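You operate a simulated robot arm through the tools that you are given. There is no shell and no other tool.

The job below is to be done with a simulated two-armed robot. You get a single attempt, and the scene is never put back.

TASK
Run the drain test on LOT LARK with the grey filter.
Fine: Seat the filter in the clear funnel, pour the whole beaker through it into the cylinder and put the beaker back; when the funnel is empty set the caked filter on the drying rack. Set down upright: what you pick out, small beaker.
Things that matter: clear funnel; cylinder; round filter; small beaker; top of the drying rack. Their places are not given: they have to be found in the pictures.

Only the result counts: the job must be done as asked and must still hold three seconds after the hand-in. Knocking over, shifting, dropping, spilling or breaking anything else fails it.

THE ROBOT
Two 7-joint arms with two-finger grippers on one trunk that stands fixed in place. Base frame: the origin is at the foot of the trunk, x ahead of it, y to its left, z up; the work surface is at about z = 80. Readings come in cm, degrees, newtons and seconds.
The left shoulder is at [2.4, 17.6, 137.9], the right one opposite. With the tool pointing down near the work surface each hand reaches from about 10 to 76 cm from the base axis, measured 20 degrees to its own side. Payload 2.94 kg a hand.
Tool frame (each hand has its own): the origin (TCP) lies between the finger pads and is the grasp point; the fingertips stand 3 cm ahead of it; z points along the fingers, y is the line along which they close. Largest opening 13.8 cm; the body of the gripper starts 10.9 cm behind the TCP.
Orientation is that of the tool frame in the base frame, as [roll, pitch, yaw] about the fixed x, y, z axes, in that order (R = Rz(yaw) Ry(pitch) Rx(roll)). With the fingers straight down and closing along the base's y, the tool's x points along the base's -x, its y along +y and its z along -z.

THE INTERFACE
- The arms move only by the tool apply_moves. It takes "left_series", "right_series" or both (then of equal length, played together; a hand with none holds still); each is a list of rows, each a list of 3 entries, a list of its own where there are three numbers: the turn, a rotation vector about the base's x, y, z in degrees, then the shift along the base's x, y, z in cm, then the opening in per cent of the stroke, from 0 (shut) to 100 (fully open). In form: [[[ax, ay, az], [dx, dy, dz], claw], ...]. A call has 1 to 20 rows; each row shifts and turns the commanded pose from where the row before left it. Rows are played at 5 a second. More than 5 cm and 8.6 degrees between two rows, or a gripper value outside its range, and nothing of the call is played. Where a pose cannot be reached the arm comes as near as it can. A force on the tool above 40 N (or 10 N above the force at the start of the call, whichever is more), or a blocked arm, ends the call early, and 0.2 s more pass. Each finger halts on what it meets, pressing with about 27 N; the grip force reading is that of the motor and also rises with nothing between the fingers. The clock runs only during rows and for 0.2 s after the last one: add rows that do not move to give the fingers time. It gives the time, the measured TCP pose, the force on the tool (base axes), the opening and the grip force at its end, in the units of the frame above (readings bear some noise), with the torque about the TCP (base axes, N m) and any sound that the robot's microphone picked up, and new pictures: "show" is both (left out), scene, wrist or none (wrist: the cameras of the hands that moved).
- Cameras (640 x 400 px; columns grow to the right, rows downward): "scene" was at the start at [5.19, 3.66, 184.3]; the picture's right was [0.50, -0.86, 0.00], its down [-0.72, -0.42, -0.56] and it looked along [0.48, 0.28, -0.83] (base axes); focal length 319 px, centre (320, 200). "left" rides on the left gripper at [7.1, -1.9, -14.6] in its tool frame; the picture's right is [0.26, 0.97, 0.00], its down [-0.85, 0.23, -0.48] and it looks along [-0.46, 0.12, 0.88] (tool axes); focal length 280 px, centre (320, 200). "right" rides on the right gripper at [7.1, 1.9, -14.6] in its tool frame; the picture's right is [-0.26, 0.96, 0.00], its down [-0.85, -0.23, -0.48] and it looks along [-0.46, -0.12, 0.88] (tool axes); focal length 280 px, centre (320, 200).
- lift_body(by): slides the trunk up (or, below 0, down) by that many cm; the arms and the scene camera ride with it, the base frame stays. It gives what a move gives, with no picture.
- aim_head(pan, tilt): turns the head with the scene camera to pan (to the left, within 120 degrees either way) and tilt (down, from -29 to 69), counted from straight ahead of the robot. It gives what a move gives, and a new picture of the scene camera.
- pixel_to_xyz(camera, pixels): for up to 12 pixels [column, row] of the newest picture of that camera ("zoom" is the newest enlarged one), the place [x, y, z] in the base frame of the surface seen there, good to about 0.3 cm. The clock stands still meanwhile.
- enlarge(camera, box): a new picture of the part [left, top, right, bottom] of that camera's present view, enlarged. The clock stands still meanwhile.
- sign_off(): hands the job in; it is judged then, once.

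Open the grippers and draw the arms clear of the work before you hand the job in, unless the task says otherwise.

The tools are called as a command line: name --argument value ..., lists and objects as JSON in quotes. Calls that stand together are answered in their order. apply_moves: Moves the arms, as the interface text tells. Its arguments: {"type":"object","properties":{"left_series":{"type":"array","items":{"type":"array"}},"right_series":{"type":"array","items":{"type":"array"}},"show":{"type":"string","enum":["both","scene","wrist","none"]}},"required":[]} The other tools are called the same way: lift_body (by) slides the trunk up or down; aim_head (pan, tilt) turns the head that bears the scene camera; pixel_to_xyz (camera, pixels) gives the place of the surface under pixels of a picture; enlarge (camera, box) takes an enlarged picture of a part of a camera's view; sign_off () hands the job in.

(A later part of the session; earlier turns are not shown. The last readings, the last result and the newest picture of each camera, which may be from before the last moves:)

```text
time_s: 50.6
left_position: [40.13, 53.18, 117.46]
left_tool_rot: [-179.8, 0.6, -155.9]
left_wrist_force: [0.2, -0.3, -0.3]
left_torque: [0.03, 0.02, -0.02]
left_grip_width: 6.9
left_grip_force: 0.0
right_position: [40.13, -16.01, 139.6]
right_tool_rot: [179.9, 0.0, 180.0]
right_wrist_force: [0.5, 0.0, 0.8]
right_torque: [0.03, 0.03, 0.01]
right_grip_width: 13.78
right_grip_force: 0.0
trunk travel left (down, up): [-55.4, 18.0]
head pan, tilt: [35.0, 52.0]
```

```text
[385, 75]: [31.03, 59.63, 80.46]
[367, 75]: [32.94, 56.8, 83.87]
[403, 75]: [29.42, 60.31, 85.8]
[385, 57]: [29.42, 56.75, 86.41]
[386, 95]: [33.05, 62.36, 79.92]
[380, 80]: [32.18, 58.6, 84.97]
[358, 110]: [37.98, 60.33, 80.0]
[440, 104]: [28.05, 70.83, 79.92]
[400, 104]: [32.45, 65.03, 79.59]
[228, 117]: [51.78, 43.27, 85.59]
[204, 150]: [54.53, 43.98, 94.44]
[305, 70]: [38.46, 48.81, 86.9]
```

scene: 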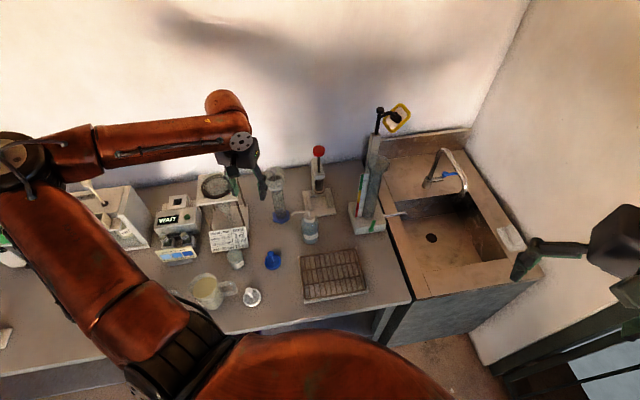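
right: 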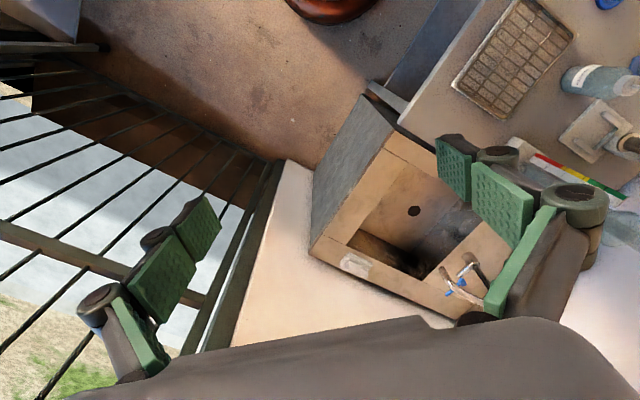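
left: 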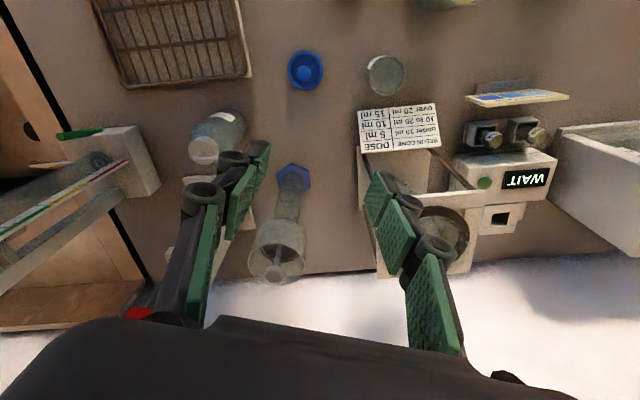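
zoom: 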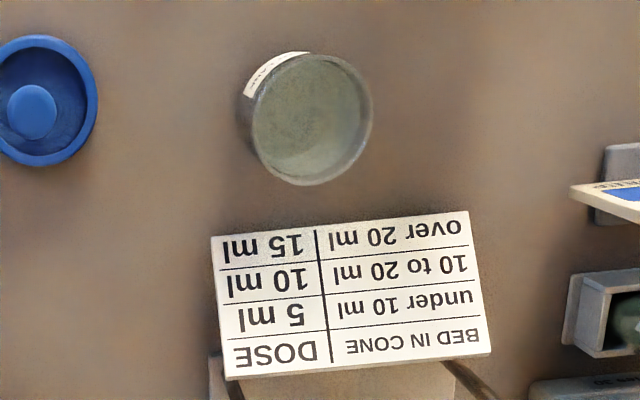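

The beaker's contents look different from the start (no speckled surface). I look closer.

enlarge --camera "left" --box '[365, 50, 405, 100]'

enlarge --camera "scene" --box '[222, 243, 250, 273]'

```text
8.00 times, centred on (385, 75) of left
```

zoom: 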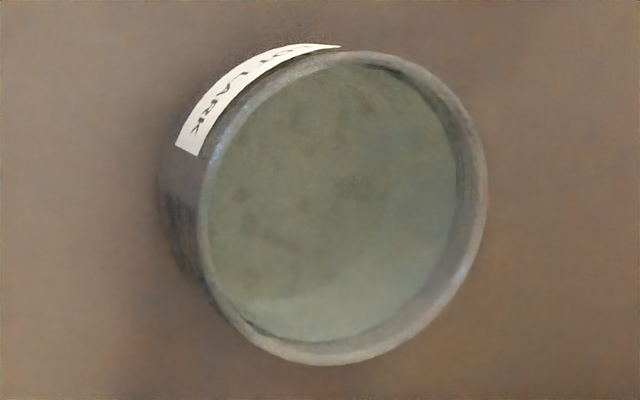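

```text
13.33 times, centred on (236, 258) of scene
```

zoom: 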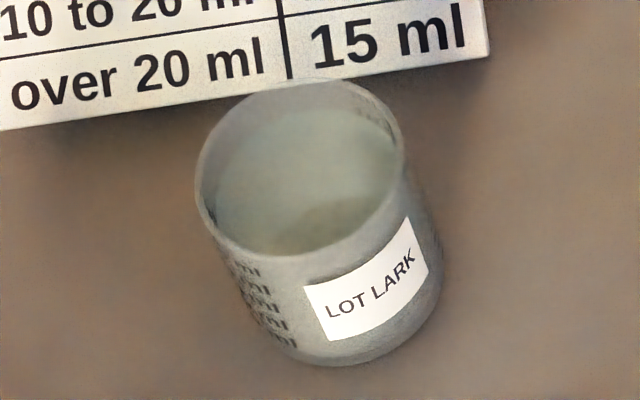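

The beaker holds a clear liquid now (solids settled): rim centre about (31.1,58.8), rim z 86.4, about 5.2 cm wide. I will grip it from the side with the hand pitched 45 degrees, coming from (+x,−y); first I turn the hand 81 degrees about the vertical while moving toward the staging point.

apply_moves --left_series '[[[0, 0, 8.1], [-0.7, 0, 0], 54], [[0, 0, 8.1], [-0.7, 0, 0], 54], [[0, 0, 8.1], [-0.7, 0, 0], 54], [[0, 0, 8.1], [-0.7, 0, 0], 54], [[0, 0, 8.1], [-0.7, 0, 0], 54], [[0, 0, 8.1], [-0.7, 0, 0], 54], [[0, 0, 8.1], [-0.7, 0, 0], 54], [[0, 0, 8.1], [-0.7, 0, 0], 54], [[0, 0, 8.1], [-0.7, 0, 0], 54], [[0, 0, 8.1], [-0.7, 0, 0], 54], [[0, 0, 0], [0, 0, 0], 54]]' --show "both"

```text
time_s: 53.0
left_position: [33.01, 53.2, 117.61]
left_tool_rot: [-179.8, 0.8, -74.9]
left_wrist_force: [-0.1, 0.6, 0.5]
left_torque: [-0.01, 0.01, 0.02]
left_grip_width: 7.44
left_grip_force: 0.1
right_position: [39.89, -15.91, 139.63]
right_tool_rot: [179.9, 0.1, -180.0]
right_wrist_force: [-0.5, -0.1, -0.2]
right_torque: [-0.02, -0.01, -0.01]
right_grip_width: 13.81
right_grip_force: 0.1
trunk travel left (down, up): [-55.4, 18.0]
head pan, tilt: [35.0, 52.0]
```

scene: 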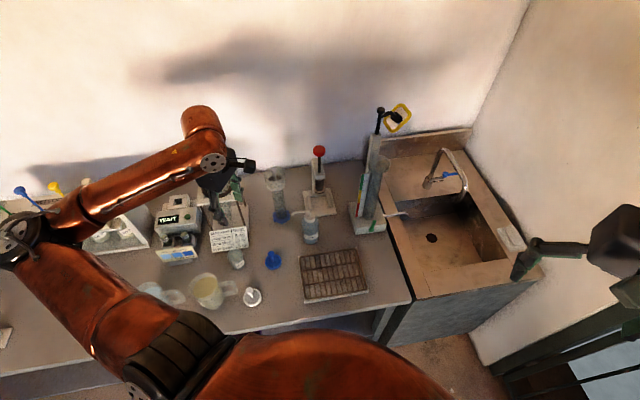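
left: 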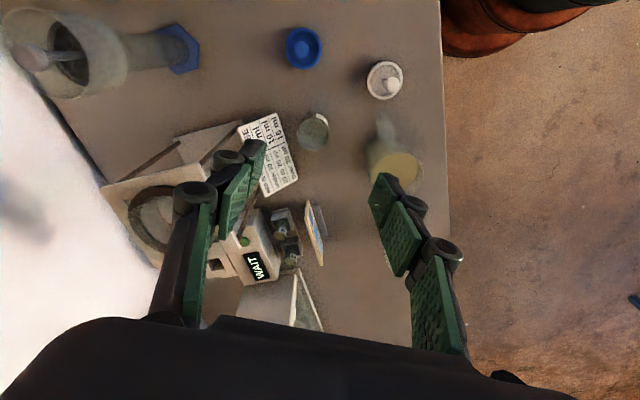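

Turned without trouble. I check the card's exact place before tilting the hand.

pixel_to_xyz --camera "left" --pixels '[[272, 118], [244, 130], [266, 192], [294, 177], [283, 148], [255, 165], [313, 131], [328, 131], [300, 131], [313, 118], [313, 147], [388, 155]]'

enlarge --camera "left" --box '[285, 100, 345, 165]'

```text
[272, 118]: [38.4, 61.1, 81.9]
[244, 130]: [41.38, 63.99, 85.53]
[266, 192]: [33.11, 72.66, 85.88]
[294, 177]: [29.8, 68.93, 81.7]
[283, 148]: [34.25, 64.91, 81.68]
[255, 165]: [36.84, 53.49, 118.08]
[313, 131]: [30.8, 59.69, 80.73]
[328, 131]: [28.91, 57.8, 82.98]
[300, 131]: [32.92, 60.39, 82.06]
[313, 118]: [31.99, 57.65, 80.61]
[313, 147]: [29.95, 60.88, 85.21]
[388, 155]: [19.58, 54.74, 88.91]
```

```text
6.15 times, centred on (315, 132) of left
```

zoom: 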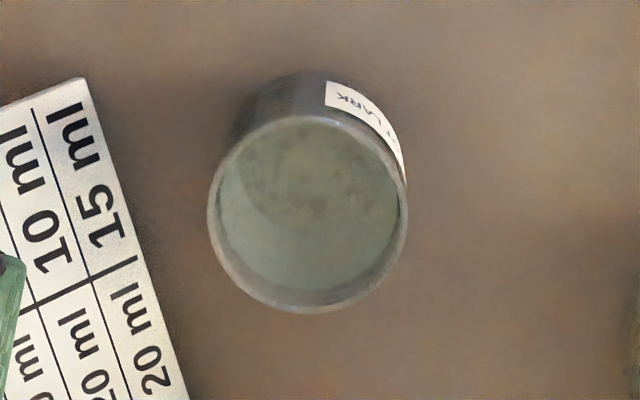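

The card's lower edge is 6.6 cm from the beaker's axis, so there is room. I tilt the hand 45 degrees (fingers pointing to about azimuth 112) and lower it to the staging height.

apply_moves --left_series '[[[0, 0, 7], [0, 0.2, -1], 48], [[6.83, 2.76, 0], [0, 0.15, -1.3], 48], [[6.83, 2.76, 0], [0, 0.15, -1.4], 48], [[6.83, 2.76, 0], [0, 0.15, -1.4], 48], [[6.83, 2.76, 0], [0, 0.15, -1.4], 48], [[6.83, 2.76, 0], [0, 0.1, -1.4], 48], [[6.83, 2.76, 0], [0.1, 0.1, -1.4], 48], [[0, 0, 0], [0, 0, 0], 48]]' --show "both"

```text
time_s: 54.8
left_position: [32.98, 54.23, 108.4]
left_tool_rot: [-179.6, 44.9, -67.7]
left_wrist_force: [0.1, 1.3, -0.4]
left_torque: [0.02, -0.03, -0.01]
left_grip_width: 6.61
left_grip_force: 0.1
right_position: [39.91, -15.66, 139.61]
right_tool_rot: [-180.0, 0.0, 179.9]
right_wrist_force: [-0.7, 0.0, 0.2]
right_torque: [-0.02, -0.06, 0.02]
right_grip_width: 13.8
right_grip_force: 0.1
trunk travel left (down, up): [-55.4, 18.0]
head pan, tilt: [35.0, 52.0]
```

scene: 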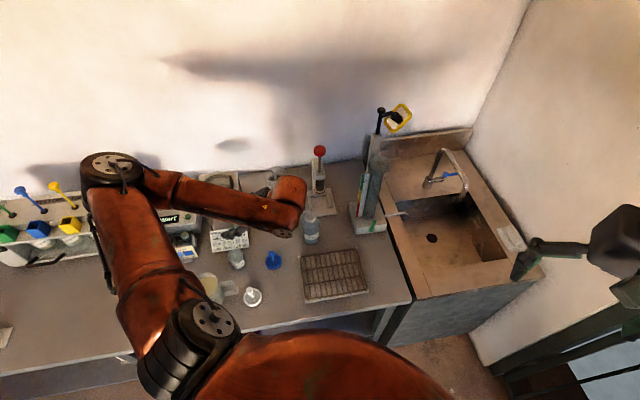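
left: 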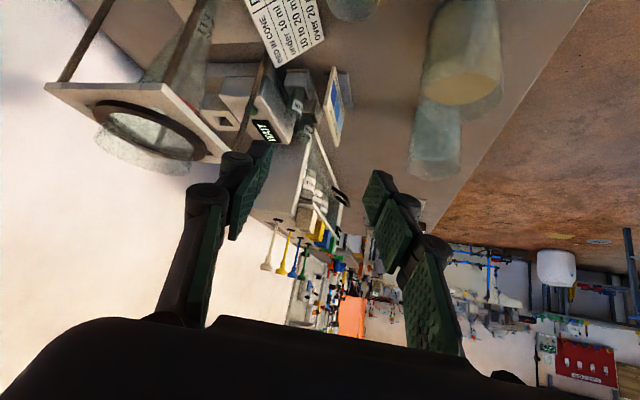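

The pose is exact. Before lowering the trunk I check the arm's height over the devices beneath it.

pixel_to_xyz --camera "scene" --pixels '[[110, 175], [130, 205], [155, 190], [180, 198], [205, 210], [235, 218], [265, 225], [285, 230], [140, 260], [160, 320], [230, 180], [172, 222]]'

```text
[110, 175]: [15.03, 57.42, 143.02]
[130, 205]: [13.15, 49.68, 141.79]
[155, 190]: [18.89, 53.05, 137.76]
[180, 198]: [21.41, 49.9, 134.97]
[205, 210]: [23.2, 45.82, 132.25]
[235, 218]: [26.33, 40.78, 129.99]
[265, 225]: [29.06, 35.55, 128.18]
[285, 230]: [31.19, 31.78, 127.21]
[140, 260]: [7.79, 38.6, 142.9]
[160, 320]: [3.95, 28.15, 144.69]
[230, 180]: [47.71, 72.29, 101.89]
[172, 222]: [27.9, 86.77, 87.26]
```

The forearm stays well above the jug and devices after lowering. I lower the trunk 19.3 cm.

lift_body --by -19.3

apply_moves --left_series '[[[0, 0, 0], [0, 0, 0], 48]]' --show "both"

```text
time_s: 56.9
left_position: [33.02, 54.27, 89.06]
left_tool_rot: [-179.7, 44.7, -68.0]
left_wrist_force: [-0.1, 0.9, 1.0]
left_torque: [-0.02, 0.01, -0.02]
left_grip_width: 6.62
left_grip_force: 0.1
right_position: [39.94, -15.87, 120.28]
right_tool_rot: [179.8, 0.1, -180.0]
right_wrist_force: [-0.6, 0.4, -0.8]
right_torque: [0.01, -0.01, -0.02]
right_grip_width: 13.79
right_grip_force: 0.0
trunk travel left (down, up): [-36.1, 37.3]
head pan, tilt: [35.0, 52.0]
```

```text
time_s: 57.3
left_position: [33.02, 54.22, 89.12]
left_tool_rot: [-179.7, 44.8, -68.0]
left_wrist_force: [0.0, 0.7, 0.1]
left_torque: [-0.02, -0.01, 0.0]
left_grip_width: 6.63
left_grip_force: 0.0
right_position: [39.9, -15.98, 120.17]
right_tool_rot: [179.7, 0.0, -180.0]
right_wrist_force: [-0.5, 0.1, 0.1]
right_torque: [0.04, -0.01, -0.04]
right_grip_width: 13.81
right_grip_force: 0.0
trunk travel left (down, up): [-36.1, 37.3]
head pan, tilt: [35.0, 52.0]
```

scene: 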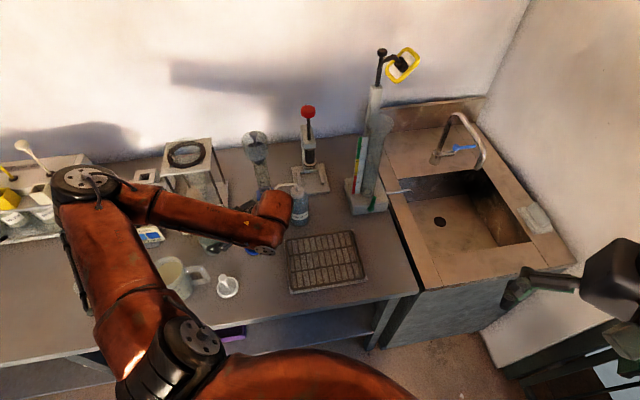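
left: 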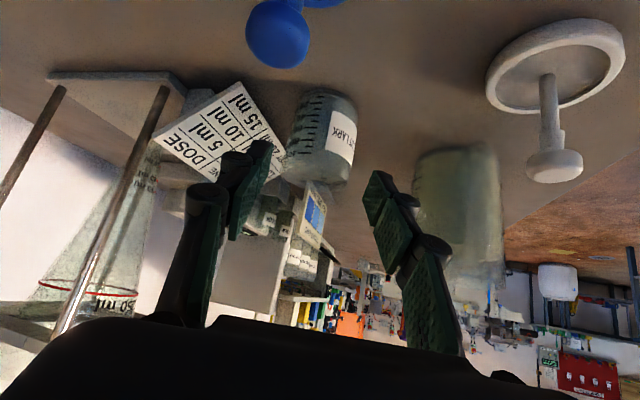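

The beaker at (322,140) lies between the open fingers and centred. I advance 7 cm along the fingers' direction, with the beaker sliding between the pads.

apply_moves --left_series '[[[0, 0, 0], [-0.265, 0.656, -0.707], 48], [[0, 0, 0], [-0.265, 0.656, -0.707], 48], [[0, 0, 0], [-0.265, 0.656, -0.707], 48], [[0, 0, 0], [-0.265, 0.656, -0.707], 48], [[0, 0, 0], [0, 0, 0], 48]]' --show "both"

```text
time_s: 58.5
left_position: [32.04, 56.85, 86.2]
left_tool_rot: [-179.8, 44.8, -68.0]
left_wrist_force: [-0.3, 0.3, 0.5]
left_torque: [0.0, 0.03, -0.01]
left_grip_width: 6.63
left_grip_force: 0.1
right_position: [39.87, -15.74, 120.21]
right_tool_rot: [179.9, 0.0, -179.9]
right_wrist_force: [-0.8, 0.0, -0.4]
right_torque: [0.01, 0.02, 0.01]
right_grip_width: 13.81
right_grip_force: 0.1
trunk travel left (down, up): [-36.1, 37.3]
head pan, tilt: [35.0, 52.0]
```

scene: 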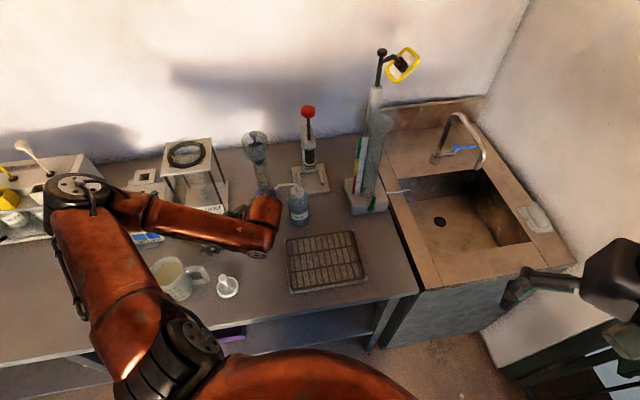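
left: 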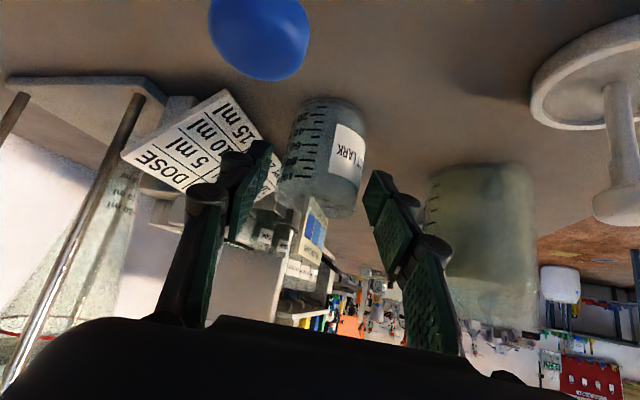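

Still centred. I advance the last 3 cm; the blue filter's knob stays a few cm clear of the camera.

apply_moves --left_series '[[[0, 0, 0], [-0.265, 0.656, -0.707], 48], [[0, 0, 0], [-0.265, 0.656, -0.707], 48], [[0, 0, 0], [-0.25, 0.63, -0.68], 48], [[0, 0, 0], [0, 0, 0], 48]]' --show "both"

enlarge --camera "left" --box '[220, 80, 420, 260]'

```text
time_s: 59.5
left_position: [31.3, 58.83, 84.19]
left_tool_rot: [-179.8, 44.8, -67.9]
left_wrist_force: [0.3, -0.5, 0.0]
left_torque: [-0.04, 0.02, -0.02]
left_grip_width: 6.63
left_grip_force: 0.1
right_position: [39.93, -15.96, 120.29]
right_tool_rot: [179.9, 0.0, 180.0]
right_wrist_force: [0.1, -0.5, 0.7]
right_torque: [-0.02, 0.02, -0.01]
right_grip_width: 13.79
right_grip_force: 0.0
trunk travel left (down, up): [-36.1, 37.3]
head pan, tilt: [35.0, 52.0]
```

scene: 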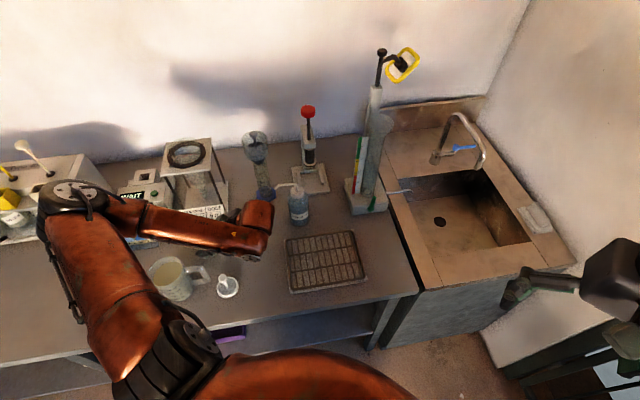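
left: 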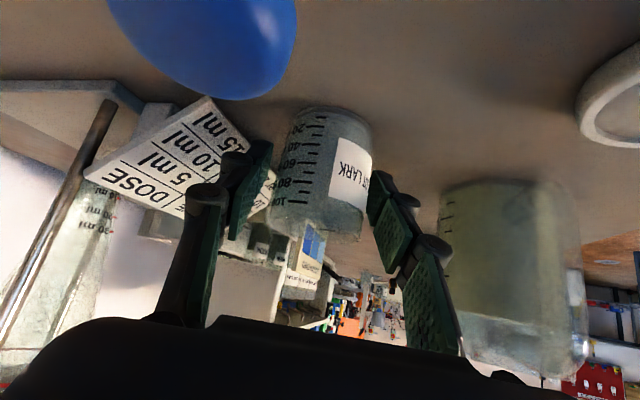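

```text
2.22 times, centred on (320, 170) of left
```

zoom: 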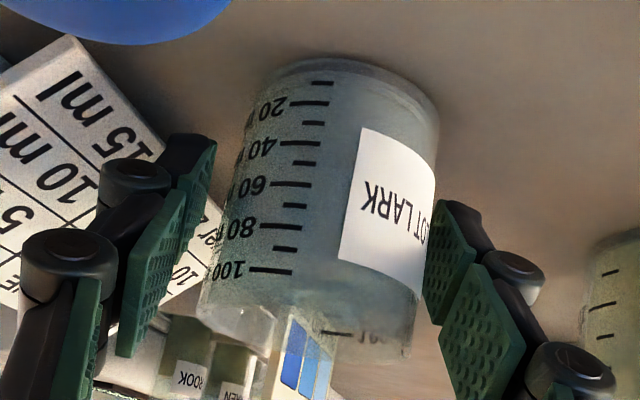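

The pads stand on both sides of the beaker. I close on it.

apply_moves --left_series '[[[0, 0, 0], [0, 0, 0], 42], [[0, 0, 0], [0, 0, 0], 38], [[0, 0, 0], [0, 0, 0], 34], [[0, 0, 0], [0, 0, 0], 30], [[0, 0, 0], [0, 0, 0], 30]]' --show "wrist"

```text
time_s: 60.7
left_position: [31.18, 58.81, 84.16]
left_tool_rot: [-179.8, 44.8, -68.0]
left_wrist_force: [0.0, -0.7, 1.0]
left_torque: [-0.02, 0.03, 0.03]
left_grip_width: 5.1
left_grip_force: 27.5
right_position: [40.04, -15.88, 120.25]
right_tool_rot: [179.8, 0.0, -180.0]
right_wrist_force: [0.0, -0.6, 0.5]
right_torque: [-0.01, 0.04, 0.01]
right_grip_width: 13.82
right_grip_force: 0.1
trunk travel left (down, up): [-36.1, 37.3]
head pan, tilt: [35.0, 52.0]
```

left: 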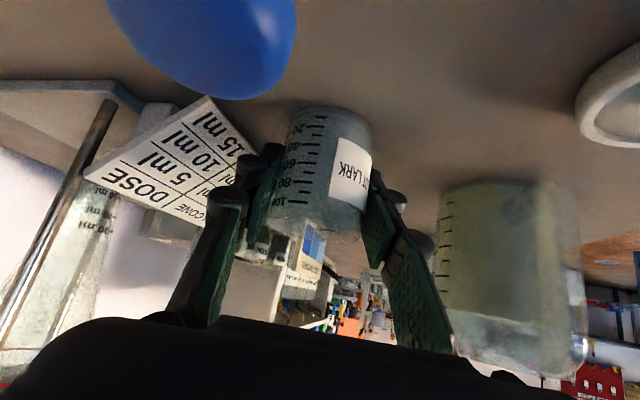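

Gripped (5.1 cm). I query the places of the press, wash bottle and cone stand to plan a clear pouring pose.

pixel_to_xyz --camera "scene" --pixels '[[308, 112], [309, 135], [310, 170], [295, 185], [328, 190], [299, 190], [283, 184], [300, 210], [185, 155], [208, 140], [212, 205], [258, 150]]'

enlarge --camera "scene" --box '[220, 95, 350, 235]'

```text
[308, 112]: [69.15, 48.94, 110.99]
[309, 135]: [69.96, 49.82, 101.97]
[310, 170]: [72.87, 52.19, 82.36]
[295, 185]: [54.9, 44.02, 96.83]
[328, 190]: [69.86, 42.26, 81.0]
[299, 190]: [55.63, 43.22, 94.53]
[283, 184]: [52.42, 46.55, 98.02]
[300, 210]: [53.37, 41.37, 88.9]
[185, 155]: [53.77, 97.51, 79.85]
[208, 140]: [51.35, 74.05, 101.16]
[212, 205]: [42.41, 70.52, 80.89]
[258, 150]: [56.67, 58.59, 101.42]
```

```text
2.86 times, centred on (285, 165) of scene
```

zoom: 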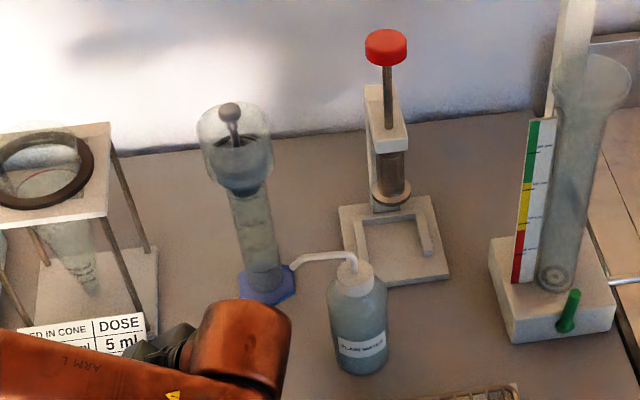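

Obstacles are clear of a pouring pose on the −y side of the funnel. I lift the beaker slowly straight up by 13 cm with the arm.

apply_moves --left_series '[[[0, 0, 0], [0, 0, 0.6], 30], [[0, 0, 0], [0, 0, 0.8], 30], [[0, 0, 0], [0, 0, 1.2], 30], [[0, 0, 0], [0, 0, 1.5], 30], [[0, 0, 0], [0, 0, 1.5], 30], [[0, 0, 0], [0, 0, 1.5], 30], [[0, 0, 0], [0, 0, 1.5], 30], [[0, 0, 0], [0, 0, 1.5], 30], [[0, 0, 0], [0, 0, 1.5], 30], [[0, 0, 0], [0, 0, 1], 30], [[0, 0, 0], [0, 0, 0.5], 30], [[0, 0, 0], [0, 0, 0], 30]]' --show "both"

```text
time_s: 63.3
left_position: [31.21, 58.91, 97.17]
left_tool_rot: [-179.9, 44.8, -68.0]
left_wrist_force: [-0.6, 0.5, -2.7]
left_torque: [-0.01, 0.0, 0.0]
left_grip_width: 5.06
left_grip_force: 27.2
right_position: [40.0, -15.83, 120.2]
right_tool_rot: [-179.9, 0.0, 180.0]
right_wrist_force: [0.7, 0.8, 0.0]
right_torque: [-0.03, 0.0, 0.0]
right_grip_width: 13.78
right_grip_force: 0.1
trunk travel left (down, up): [-36.1, 37.3]
head pan, tilt: [35.0, 52.0]
```

scene: 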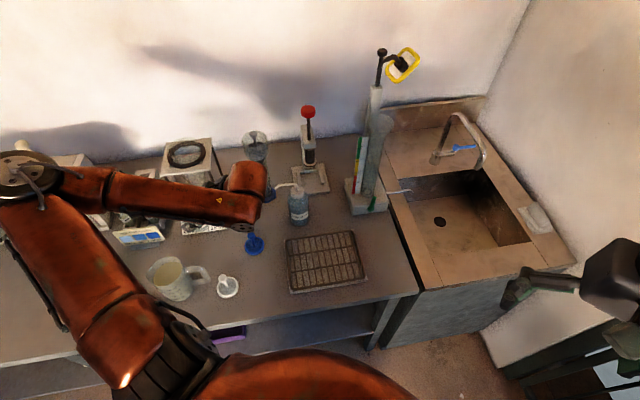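
left: 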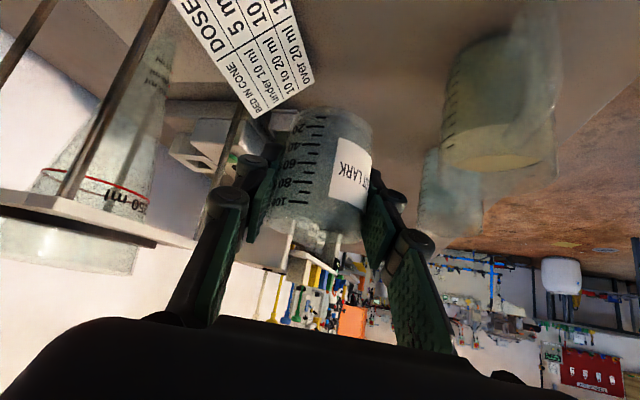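

Lifted cleanly, about 0.2 kg. I carry it upward and outward, upright, while turning the hand back about the vertical.

apply_moves --left_series '[[[0, 0, -3], [0.5, -0.2, 1], 30], [[0, 0, -5], [1, -0.3, 2], 30], [[0, 0, -5], [1.2, -0.3, 2], 30], [[0, 0, -5], [1.3, -0.3, 2], 30], [[0, 0, -5], [1.3, -0.3, 2], 30], [[0, 0, -5], [1.3, -0.3, 2], 30], [[0, 0, -5], [1.3, -0.3, 2], 30], [[0, 0, -5], [1.2, -0.3, 1.5], 30], [[0, 0, -3], [0.5, -0.1, 0.7], 30], [[0, 0, 0], [0, 0, 0], 30]]' --show "both"

```text
time_s: 65.5
left_position: [40.82, 56.44, 112.44]
left_tool_rot: [-179.8, 44.8, -109.2]
left_wrist_force: [0.5, 0.3, -0.1]
left_torque: [0.0, 0.0, 0.02]
left_grip_width: 5.07
left_grip_force: 26.7
right_position: [40.0, -15.97, 120.14]
right_tool_rot: [180.0, 0.0, -179.9]
right_wrist_force: [1.1, 0.0, 0.7]
right_torque: [0.01, 0.01, 0.02]
right_grip_width: 13.8
right_grip_force: 0.1
trunk travel left (down, up): [-36.1, 37.3]
head pan, tilt: [35.0, 52.0]
```

scene: 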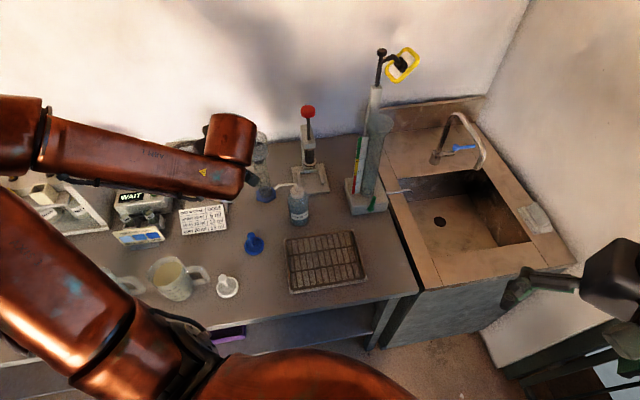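
left: 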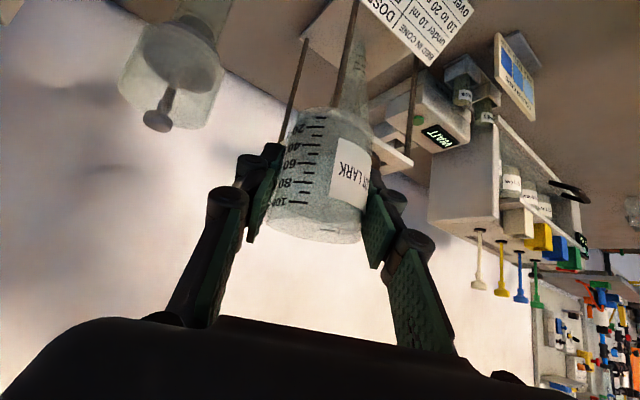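

Steady. I continue to the staging point beside the funnel.

apply_moves --left_series '[[[0, 0, -3], [0.8, -0.1, 0], 30], [[0, 0, -4.5], [1.6, -0.2, 0], 30], [[0, 0, -4.5], [2, -0.2, 0], 30], [[0, 0, -4.5], [2, -0.2, 0], 30], [[0, 0, -4.5], [2, -0.2, 0], 30], [[0, 0, -4.5], [2, -0.2, 0], 30], [[0, 0, -4.5], [2, -0.2, 0], 30], [[0, 0, -4.5], [2, -0.2, 0], 30], [[0, 0, -4], [1.5, -0.2, 0], 30], [[0, 0, -2.5], [0.8, -0.15, 0], 30], [[0, 0, 0], [0, 0, 0], 30]]' --show "both"

```text
time_s: 67.9
left_position: [57.52, 54.49, 112.64]
left_tool_rot: [-179.8, 44.7, -150.1]
left_wrist_force: [-0.2, -0.8, -0.6]
left_torque: [0.04, 0.01, 0.0]
left_grip_width: 5.05
left_grip_force: 26.4
right_position: [40.04, -15.87, 120.31]
right_tool_rot: [179.9, 0.0, -180.0]
right_wrist_force: [0.6, -0.1, -0.1]
right_torque: [-0.06, 0.01, 0.01]
right_grip_width: 13.79
right_grip_force: 0.1
trunk travel left (down, up): [-36.1, 37.3]
head pan, tilt: [35.0, 52.0]
```

scene: 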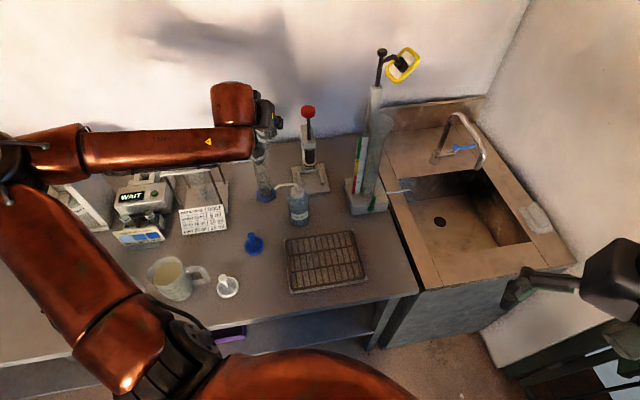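
left: 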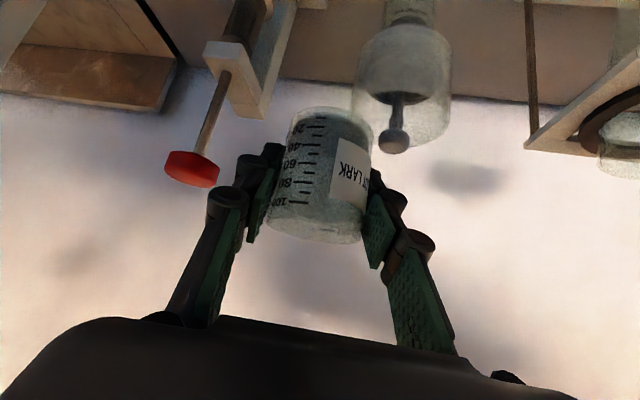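

The wrist camera now shows both beaker and funnel. I enlarge to see the liquid level in the beaker.

enlarge --camera "left" --box '[240, 20, 480, 260]'

enlarge --camera "scene" --box '[225, 80, 325, 210]'

pixel_to_xyz --camera "left" --pixels '[[393, 142], [399, 98], [360, 85], [450, 95], [405, 30], [330, 150], [320, 235], [330, 113]]'

```text
1.67 times, centred on (360, 140) of left
```

zoom: 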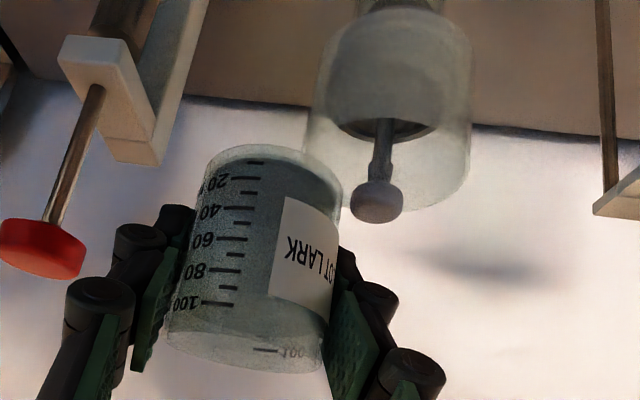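

```text
3.08 times, centred on (275, 145) of scene
```

zoom: 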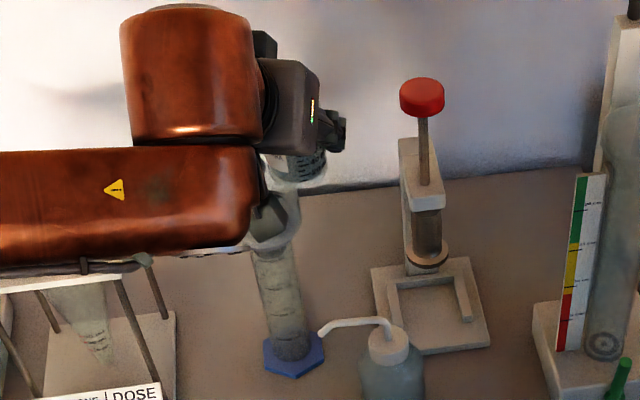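

```text
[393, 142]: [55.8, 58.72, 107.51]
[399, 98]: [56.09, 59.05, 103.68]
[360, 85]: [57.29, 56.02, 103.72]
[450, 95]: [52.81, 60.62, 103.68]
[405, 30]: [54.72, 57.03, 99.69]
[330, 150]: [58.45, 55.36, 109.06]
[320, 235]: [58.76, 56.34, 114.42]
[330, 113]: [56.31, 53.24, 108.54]
```

The liquid reaches roughly the 100 ml mark and the funnel axis is confirmed at about (56.35,59.2). I begin tilting the beaker toward the funnel about the horizontal axis, to 20 degrees, with the lip kept inside the rim.

apply_moves --left_series '[[[-4.33, -2.5, 0], [0.033, -0.058, -0.567], 30], [[-4.33, -2.5, 0], [0.033, -0.058, -0.567], 30], [[-4.33, -2.5, 0], [0.033, -0.058, -0.567], 30], [[-2.165, -1.25, 0], [0.027, -0.048, -0.41], 30], [[-2.165, -1.25, 0], [0.027, -0.048, -0.41], 30], [[0, 0, 0], [0, 0, 0], 30]]' --show "wrist"

enlarge --camera "left" --box '[240, 20, 480, 260]'

```text
time_s: 69.3
left_position: [57.65, 54.26, 109.85]
left_tool_rot: [-152.6, 41.4, -131.2]
left_wrist_force: [0.0, 0.2, -1.2]
left_torque: [0.01, -0.01, -0.01]
left_grip_width: 5.04
left_grip_force: 26.8
right_position: [39.94, -15.87, 120.2]
right_tool_rot: [179.8, -0.1, 180.0]
right_wrist_force: [0.1, 0.0, 0.6]
right_torque: [0.0, 0.02, 0.0]
right_grip_width: 13.77
right_grip_force: 0.1
trunk travel left (down, up): [-36.1, 37.3]
head pan, tilt: [35.0, 52.0]
```

left: 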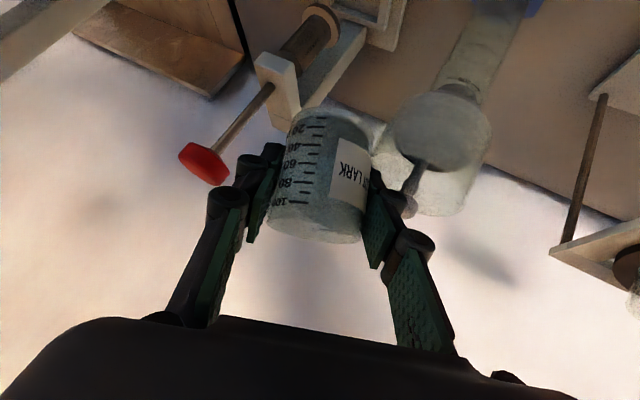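

```text
1.67 times, centred on (360, 140) of left
```

zoom: 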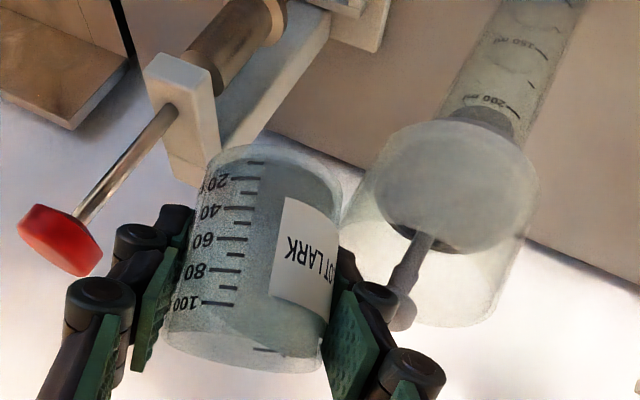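

The finger knuckle on the pouring side passes close to the filter's knob, so I shift 0.46 cm back along the finger direction, raise slightly, and tilt to 25 degrees.

apply_moves --left_series '[[[0, 0, 0], [-0.2, -0.11, 0.45], 30], [[0, 0, 0], [-0.2, -0.12, 0], 30], [[-2.165, -1.25, 0], [0.013, -0.022, 0], 30], [[-2.165, -1.25, 0], [0.013, -0.022, 0], 30], [[0, 0, 0], [0, 0, 0], 30], [[0, 0, 0], [0, 0, 0], 30]]' --show "wrist"

enlarge --camera "left" --box '[240, 20, 480, 260]'

enlarge --camera "scene" --box '[225, 80, 325, 210]'

```text
time_s: 70.7
left_position: [57.23, 54.01, 110.33]
left_tool_rot: [-146.5, 39.7, -127.2]
left_wrist_force: [-0.3, 0.2, -0.9]
left_torque: [-0.02, -0.01, 0.0]
left_grip_width: 5.08
left_grip_force: 27.3
right_position: [39.99, -15.92, 120.16]
right_tool_rot: [-179.9, 0.0, 179.9]
right_wrist_force: [0.1, 1.6, -0.2]
right_torque: [-0.01, 0.02, 0.01]
right_grip_width: 13.82
right_grip_force: 0.1
trunk travel left (down, up): [-36.1, 37.3]
head pan, tilt: [35.0, 52.0]
```

left: 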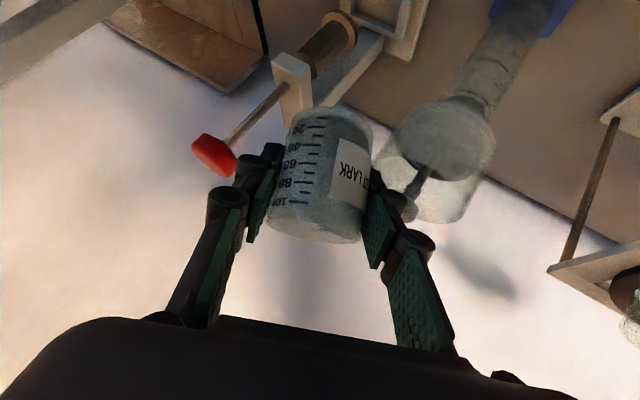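

```text
1.67 times, centred on (360, 140) of left
```

zoom: 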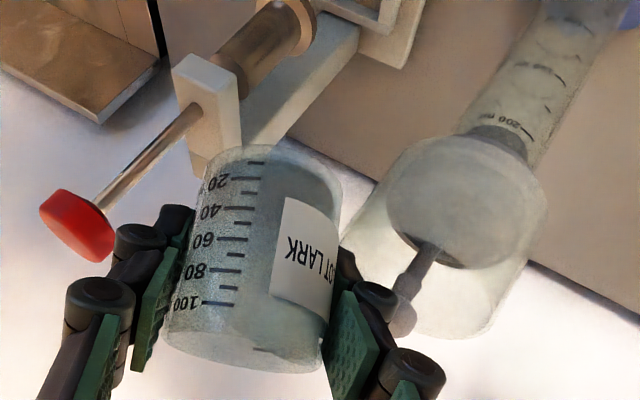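

```text
3.08 times, centred on (275, 145) of scene
```

zoom: 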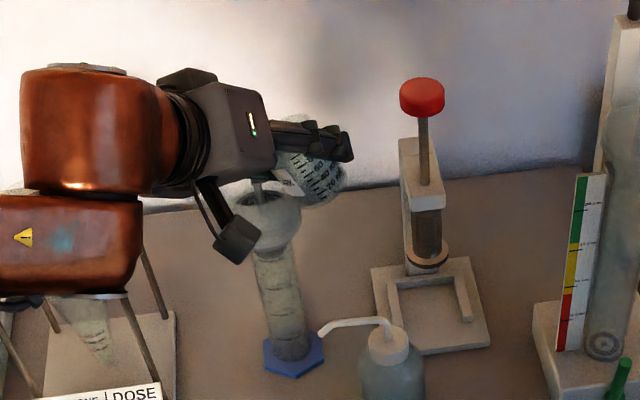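

The scene camera now sees beaker and funnel well; no flow yet. I tilt slowly on to 32.5 degrees.

apply_moves --left_series '[[[-2.165, -1.25, 0], [0.02, -0.035, 0.02], 30], [[-2.165, -1.25, 0], [0.02, -0.035, 0.02], 30], [[-2.165, -1.25, 0], [0.02, -0.035, 0.02], 30], [[0, 0, 0], [0, 0, 0], 30], [[0, 0, 0], [0, 0, 0], 30]]' --show "wrist"

enlarge --camera "left" --box '[240, 20, 480, 260]'

enlarge --camera "scene" --box '[250, 100, 320, 190]'

```text
time_s: 71.9
left_position: [57.19, 53.93, 110.42]
left_tool_rot: [-137.9, 36.5, -121.9]
left_wrist_force: [-0.1, -0.4, -1.3]
left_torque: [0.01, 0.0, -0.02]
left_grip_width: 5.03
left_grip_force: 27.3
right_position: [40.03, -15.86, 120.2]
right_tool_rot: [180.0, 0.1, 180.0]
right_wrist_force: [-0.3, -0.4, 0.5]
right_torque: [0.02, -0.01, 0.01]
right_grip_width: 13.79
right_grip_force: 0.1
trunk travel left (down, up): [-36.1, 37.3]
head pan, tilt: [35.0, 52.0]
```

left: 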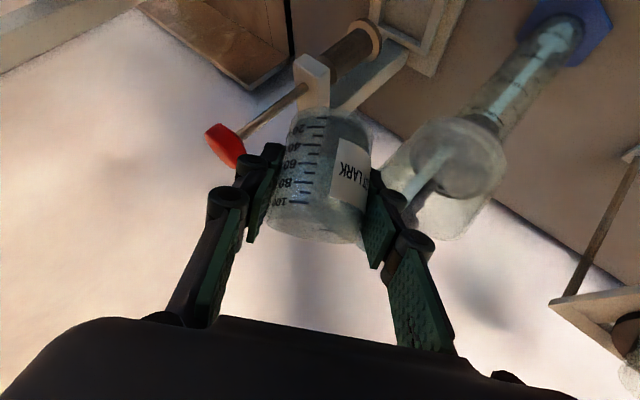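

```text
1.67 times, centred on (360, 140) of left
```

zoom: 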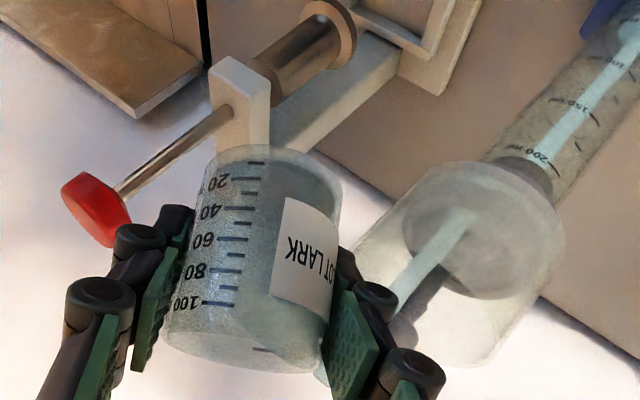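

```text
4.44 times, centred on (285, 145) of scene
```

zoom: 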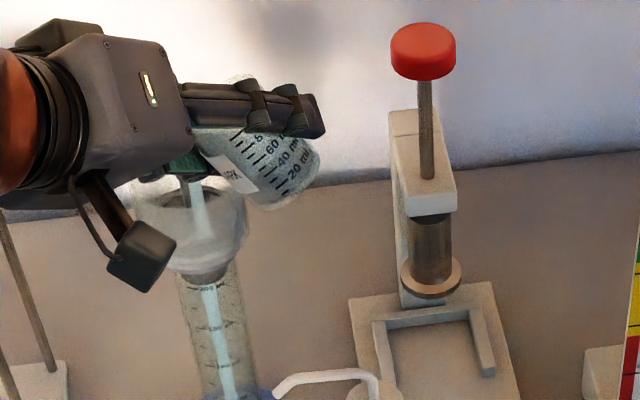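

The stream falls inside the funnel and drains into the cylinder. I tilt on slowly to 42.5 degrees.

apply_moves --left_series '[[[-2.165, -1.25, 0], [0.01, -0.02, 0], 30], [[0, 0, 0], [0, 0, 0], 30], [[-2.165, -1.25, 0], [0.01, -0.02, 0], 30], [[0, 0, 0], [0, 0, 0], 30], [[-2.165, -1.25, 0], [0.01, -0.02, 0], 30], [[0, 0, 0], [0, 0, 0], 30], [[-2.165, -1.25, 0], [0.01, -0.02, 0], 30], [[0, 0, 0], [0, 0, 0], 30], [[0, 0, 0], [0, 0, 0], 30]]' --show "none"

enlarge --camera "left" --box '[240, 20, 480, 260]'

enlarge --camera "scene" --box '[240, 110, 310, 210]'

```text
time_s: 73.9
left_position: [57.31, 53.86, 110.33]
left_tool_rot: [-127.5, 31.2, -116.2]
left_wrist_force: [-0.1, -0.4, -0.5]
left_torque: [0.0, -0.01, -0.02]
left_grip_width: 5.07
left_grip_force: 27.0
right_position: [40.09, -15.92, 120.31]
right_tool_rot: [-180.0, 0.0, 180.0]
right_wrist_force: [-0.3, -0.2, -0.7]
right_torque: [-0.04, -0.03, -0.01]
right_grip_width: 13.8
right_grip_force: 0.0
trunk travel left (down, up): [-36.1, 37.3]
head pan, tilt: [35.0, 52.0]
```

```text
1.67 times, centred on (360, 140) of left
```

zoom: 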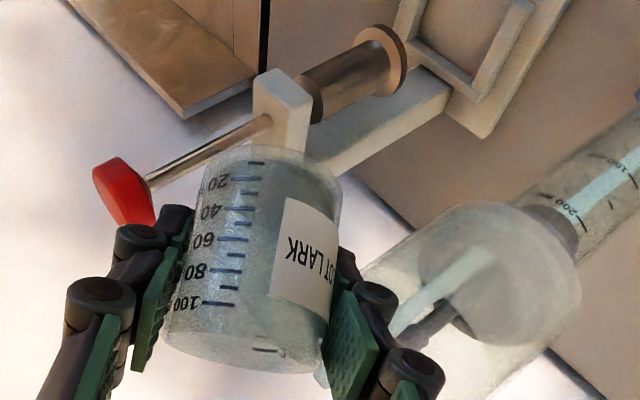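

```text
4.00 times, centred on (275, 160) of scene
```

zoom: 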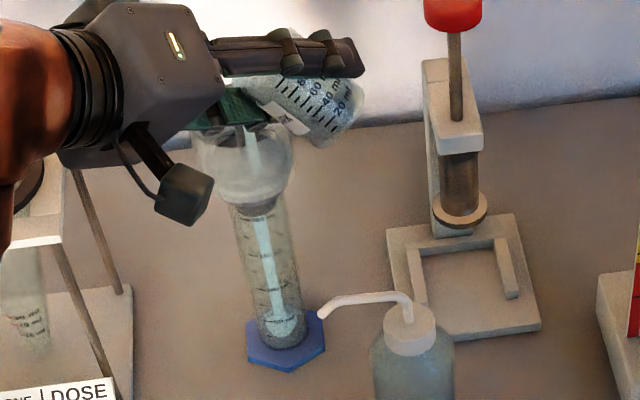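

Flow keeps landing in the funnel. I continue to 60 degrees.

apply_moves --left_series '[[[-2.165, -1.25, 0], [0, 0, 0.05], 30], [[0, 0, 0], [0, 0, 0], 30], [[-2.165, -1.25, 0], [-0.009, 0.016, 0.08], 30], [[0, 0, 0], [0, 0, 0], 30], [[-2.165, -1.25, 0], [-0.009, 0.016, 0.08], 30], [[0, 0, 0], [0, 0, 0], 30], [[-2.165, -1.25, 0], [-0.009, 0.016, 0.08], 30], [[0, 0, 0], [0, 0, 0], 30], [[-2.165, -1.25, 0], [-0.009, 0.016, 0.08], 30], [[0, 0, 0], [0, 0, 0], 30], [[-2.165, -1.25, 0], [-0.009, 0.016, 0.08], 30], [[0, 0, 0], [0, 0, 0], 30], [[-2.165, -1.25, 0], [-0.012, 0.02, 0.08], 30], [[0, 0, 0], [0, 0, 0], 30], [[0, 0, 0], [0, 0, 0], 30]]' --show "none"

enlarge --camera "left" --box '[240, 20, 480, 260]'

enlarge --camera "scene" --box '[240, 110, 310, 210]'

```text
time_s: 77.1
left_position: [57.24, 53.87, 111.1]
left_tool_rot: [-111.9, 20.4, -109.3]
left_wrist_force: [-0.2, -0.4, -0.4]
left_torque: [0.03, -0.01, -0.02]
left_grip_width: 5.04
left_grip_force: 26.6
right_position: [39.95, -15.84, 120.26]
right_tool_rot: [-180.0, 0.0, -180.0]
right_wrist_force: [-0.1, 0.3, 0.8]
right_torque: [-0.01, 0.02, -0.01]
right_grip_width: 13.79
right_grip_force: 0.0
trunk travel left (down, up): [-36.1, 37.3]
head pan, tilt: [35.0, 52.0]
```

```text
1.67 times, centred on (360, 140) of left
```

zoom: 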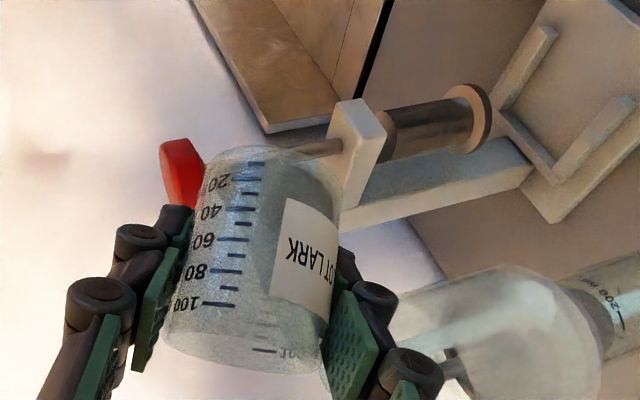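

```text
4.00 times, centred on (275, 160) of scene
```

zoom: 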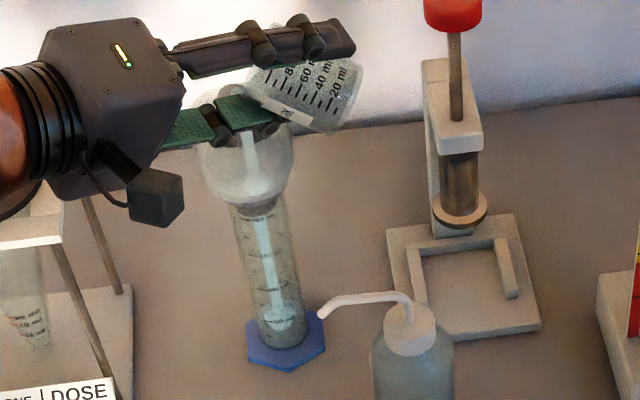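

Good. I continue to 75 degrees.

apply_moves --left_series '[[[-2.6, -1.5, 0], [-0.04, 0.07, 0.05], 30], [[0, 0, 0], [0, 0, 0], 30], [[-2.6, -1.5, 0], [-0.045, 0.078, 0.05], 30], [[0, 0, 0], [0, 0, 0], 30], [[-2.6, -1.5, 0], [-0.045, 0.078, 0.05], 30], [[0, 0, 0], [0, 0, 0], 30], [[-2.6, -1.5, 0], [-0.05, 0.085, 0.05], 30], [[0, 0, 0], [0, 0, 0], 30], [[-2.6, -1.5, 0], [-0.05, 0.09, 0.05], 30], [[0, 0, 0], [0, 0, 0], 30], [[0, 0, 0], [0, 0, 0], 30]]' --show "none"

enlarge --camera "left" --box '[240, 60, 480, 300]'

enlarge --camera "scene" --box '[240, 110, 310, 210]'

```text
time_s: 79.5
left_position: [56.97, 54.4, 111.08]
left_tool_rot: [-100.5, 10.5, -106.2]
left_wrist_force: [-0.3, -0.8, -1.2]
left_torque: [0.03, -0.01, -0.01]
left_grip_width: 5.01
left_grip_force: 26.7
right_position: [40.08, -15.86, 120.24]
right_tool_rot: [-180.0, 0.0, -179.9]
right_wrist_force: [0.1, 0.0, -0.1]
right_torque: [0.03, -0.03, 0.01]
right_grip_width: 13.79
right_grip_force: 0.1
trunk travel left (down, up): [-36.1, 37.3]
head pan, tilt: [35.0, 52.0]
```

```text
1.67 times, centred on (360, 180) of left
```

zoom: 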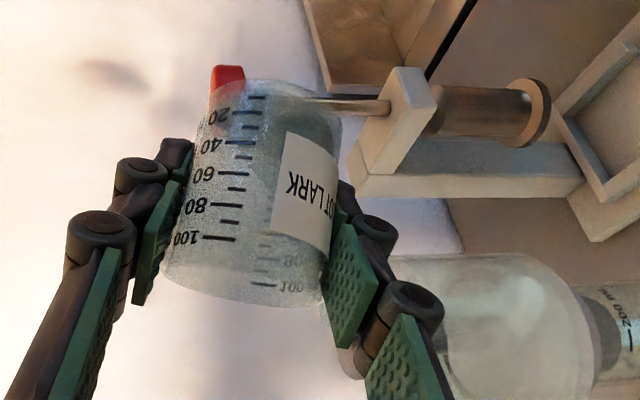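

```text
4.00 times, centred on (275, 160) of scene
```

zoom: 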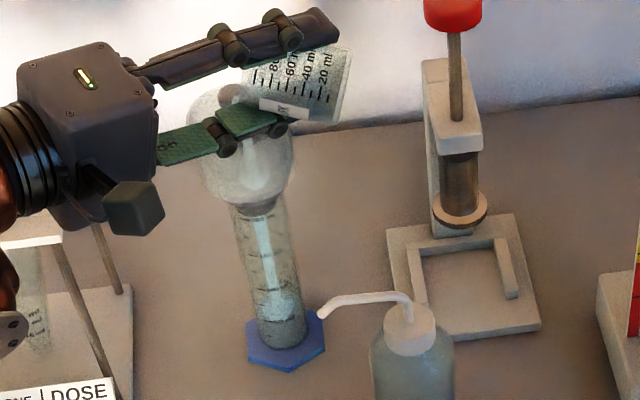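

I continue to 105 degrees, slowly.

apply_moves --left_series '[[[-2.6, -1.5, 0], [-0.047, 0.081, 0.1], 30], [[0, 0, 0], [0, 0, 0], 30], [[-2.6, -1.5, 0], [-0.047, 0.081, 0.1], 30], [[0, 0, 0], [0, 0, 0], 30], [[-2.6, -1.5, 0], [-0.047, 0.081, 0.1], 30], [[0, 0, 0], [0, 0, 0], 30], [[-2.6, -1.5, 0], [-0.047, 0.081, 0.1], 30], [[0, 0, 0], [0, 0, 0], 30], [[-2.6, -1.5, 0], [-0.047, 0.081, 0.1], 30], [[0, 0, 0], [0, 0, 0], 30], [[-2.6, -1.5, 0], [-0.074, 0.128, 0.1], 30], [[0, 0, 0], [0, 0, 0], 30], [[-2.6, -1.5, 0], [-0.074, 0.128, 0.1], 30], [[0, 0, 0], [0, 0, 0], 30], [[-2.6, -1.5, 0], [-0.074, 0.128, 0.1], 30], [[0, 0, 0], [0, 0, 0], 30], [[-2.6, -1.5, 0], [-0.074, 0.128, 0.1], 30], [[0, 0, 0], [0, 0, 0], 30], [[-2.6, -1.5, 0], [-0.074, 0.128, 0.1], 30], [[0, 0, 0], [0, 0, 0], 30]]' --show "wrist"

enlarge --camera "scene" --box '[240, 110, 310, 210]'

```text
time_s: 83.7
left_position: [56.41, 55.31, 112.17]
left_tool_rot: [-79.0, -10.7, -106.3]
left_wrist_force: [0.3, 0.7, -0.6]
left_torque: [0.01, -0.01, 0.01]
left_grip_width: 4.96
left_grip_force: 27.3
right_position: [39.99, -15.82, 120.25]
right_tool_rot: [180.0, 0.1, 180.0]
right_wrist_force: [0.6, -0.2, 0.0]
right_torque: [0.03, -0.02, -0.01]
right_grip_width: 13.81
right_grip_force: 0.0
trunk travel left (down, up): [-36.1, 37.3]
head pan, tilt: [35.0, 52.0]
```

left: 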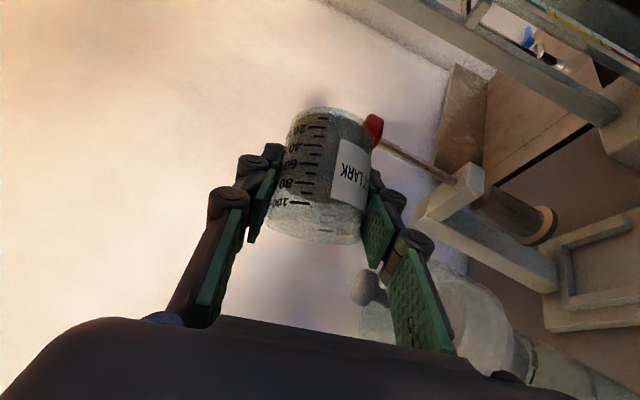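

```text
4.00 times, centred on (275, 160) of scene
```

zoom: 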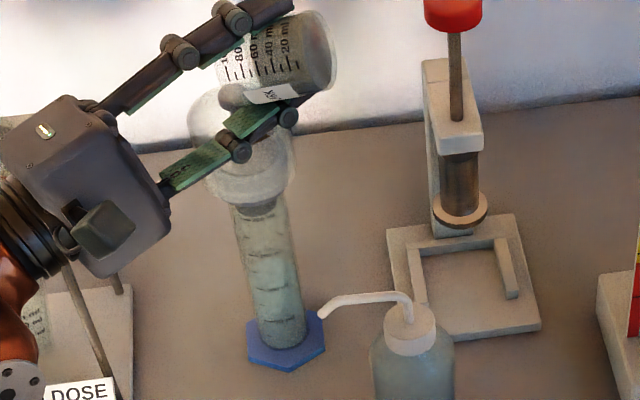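

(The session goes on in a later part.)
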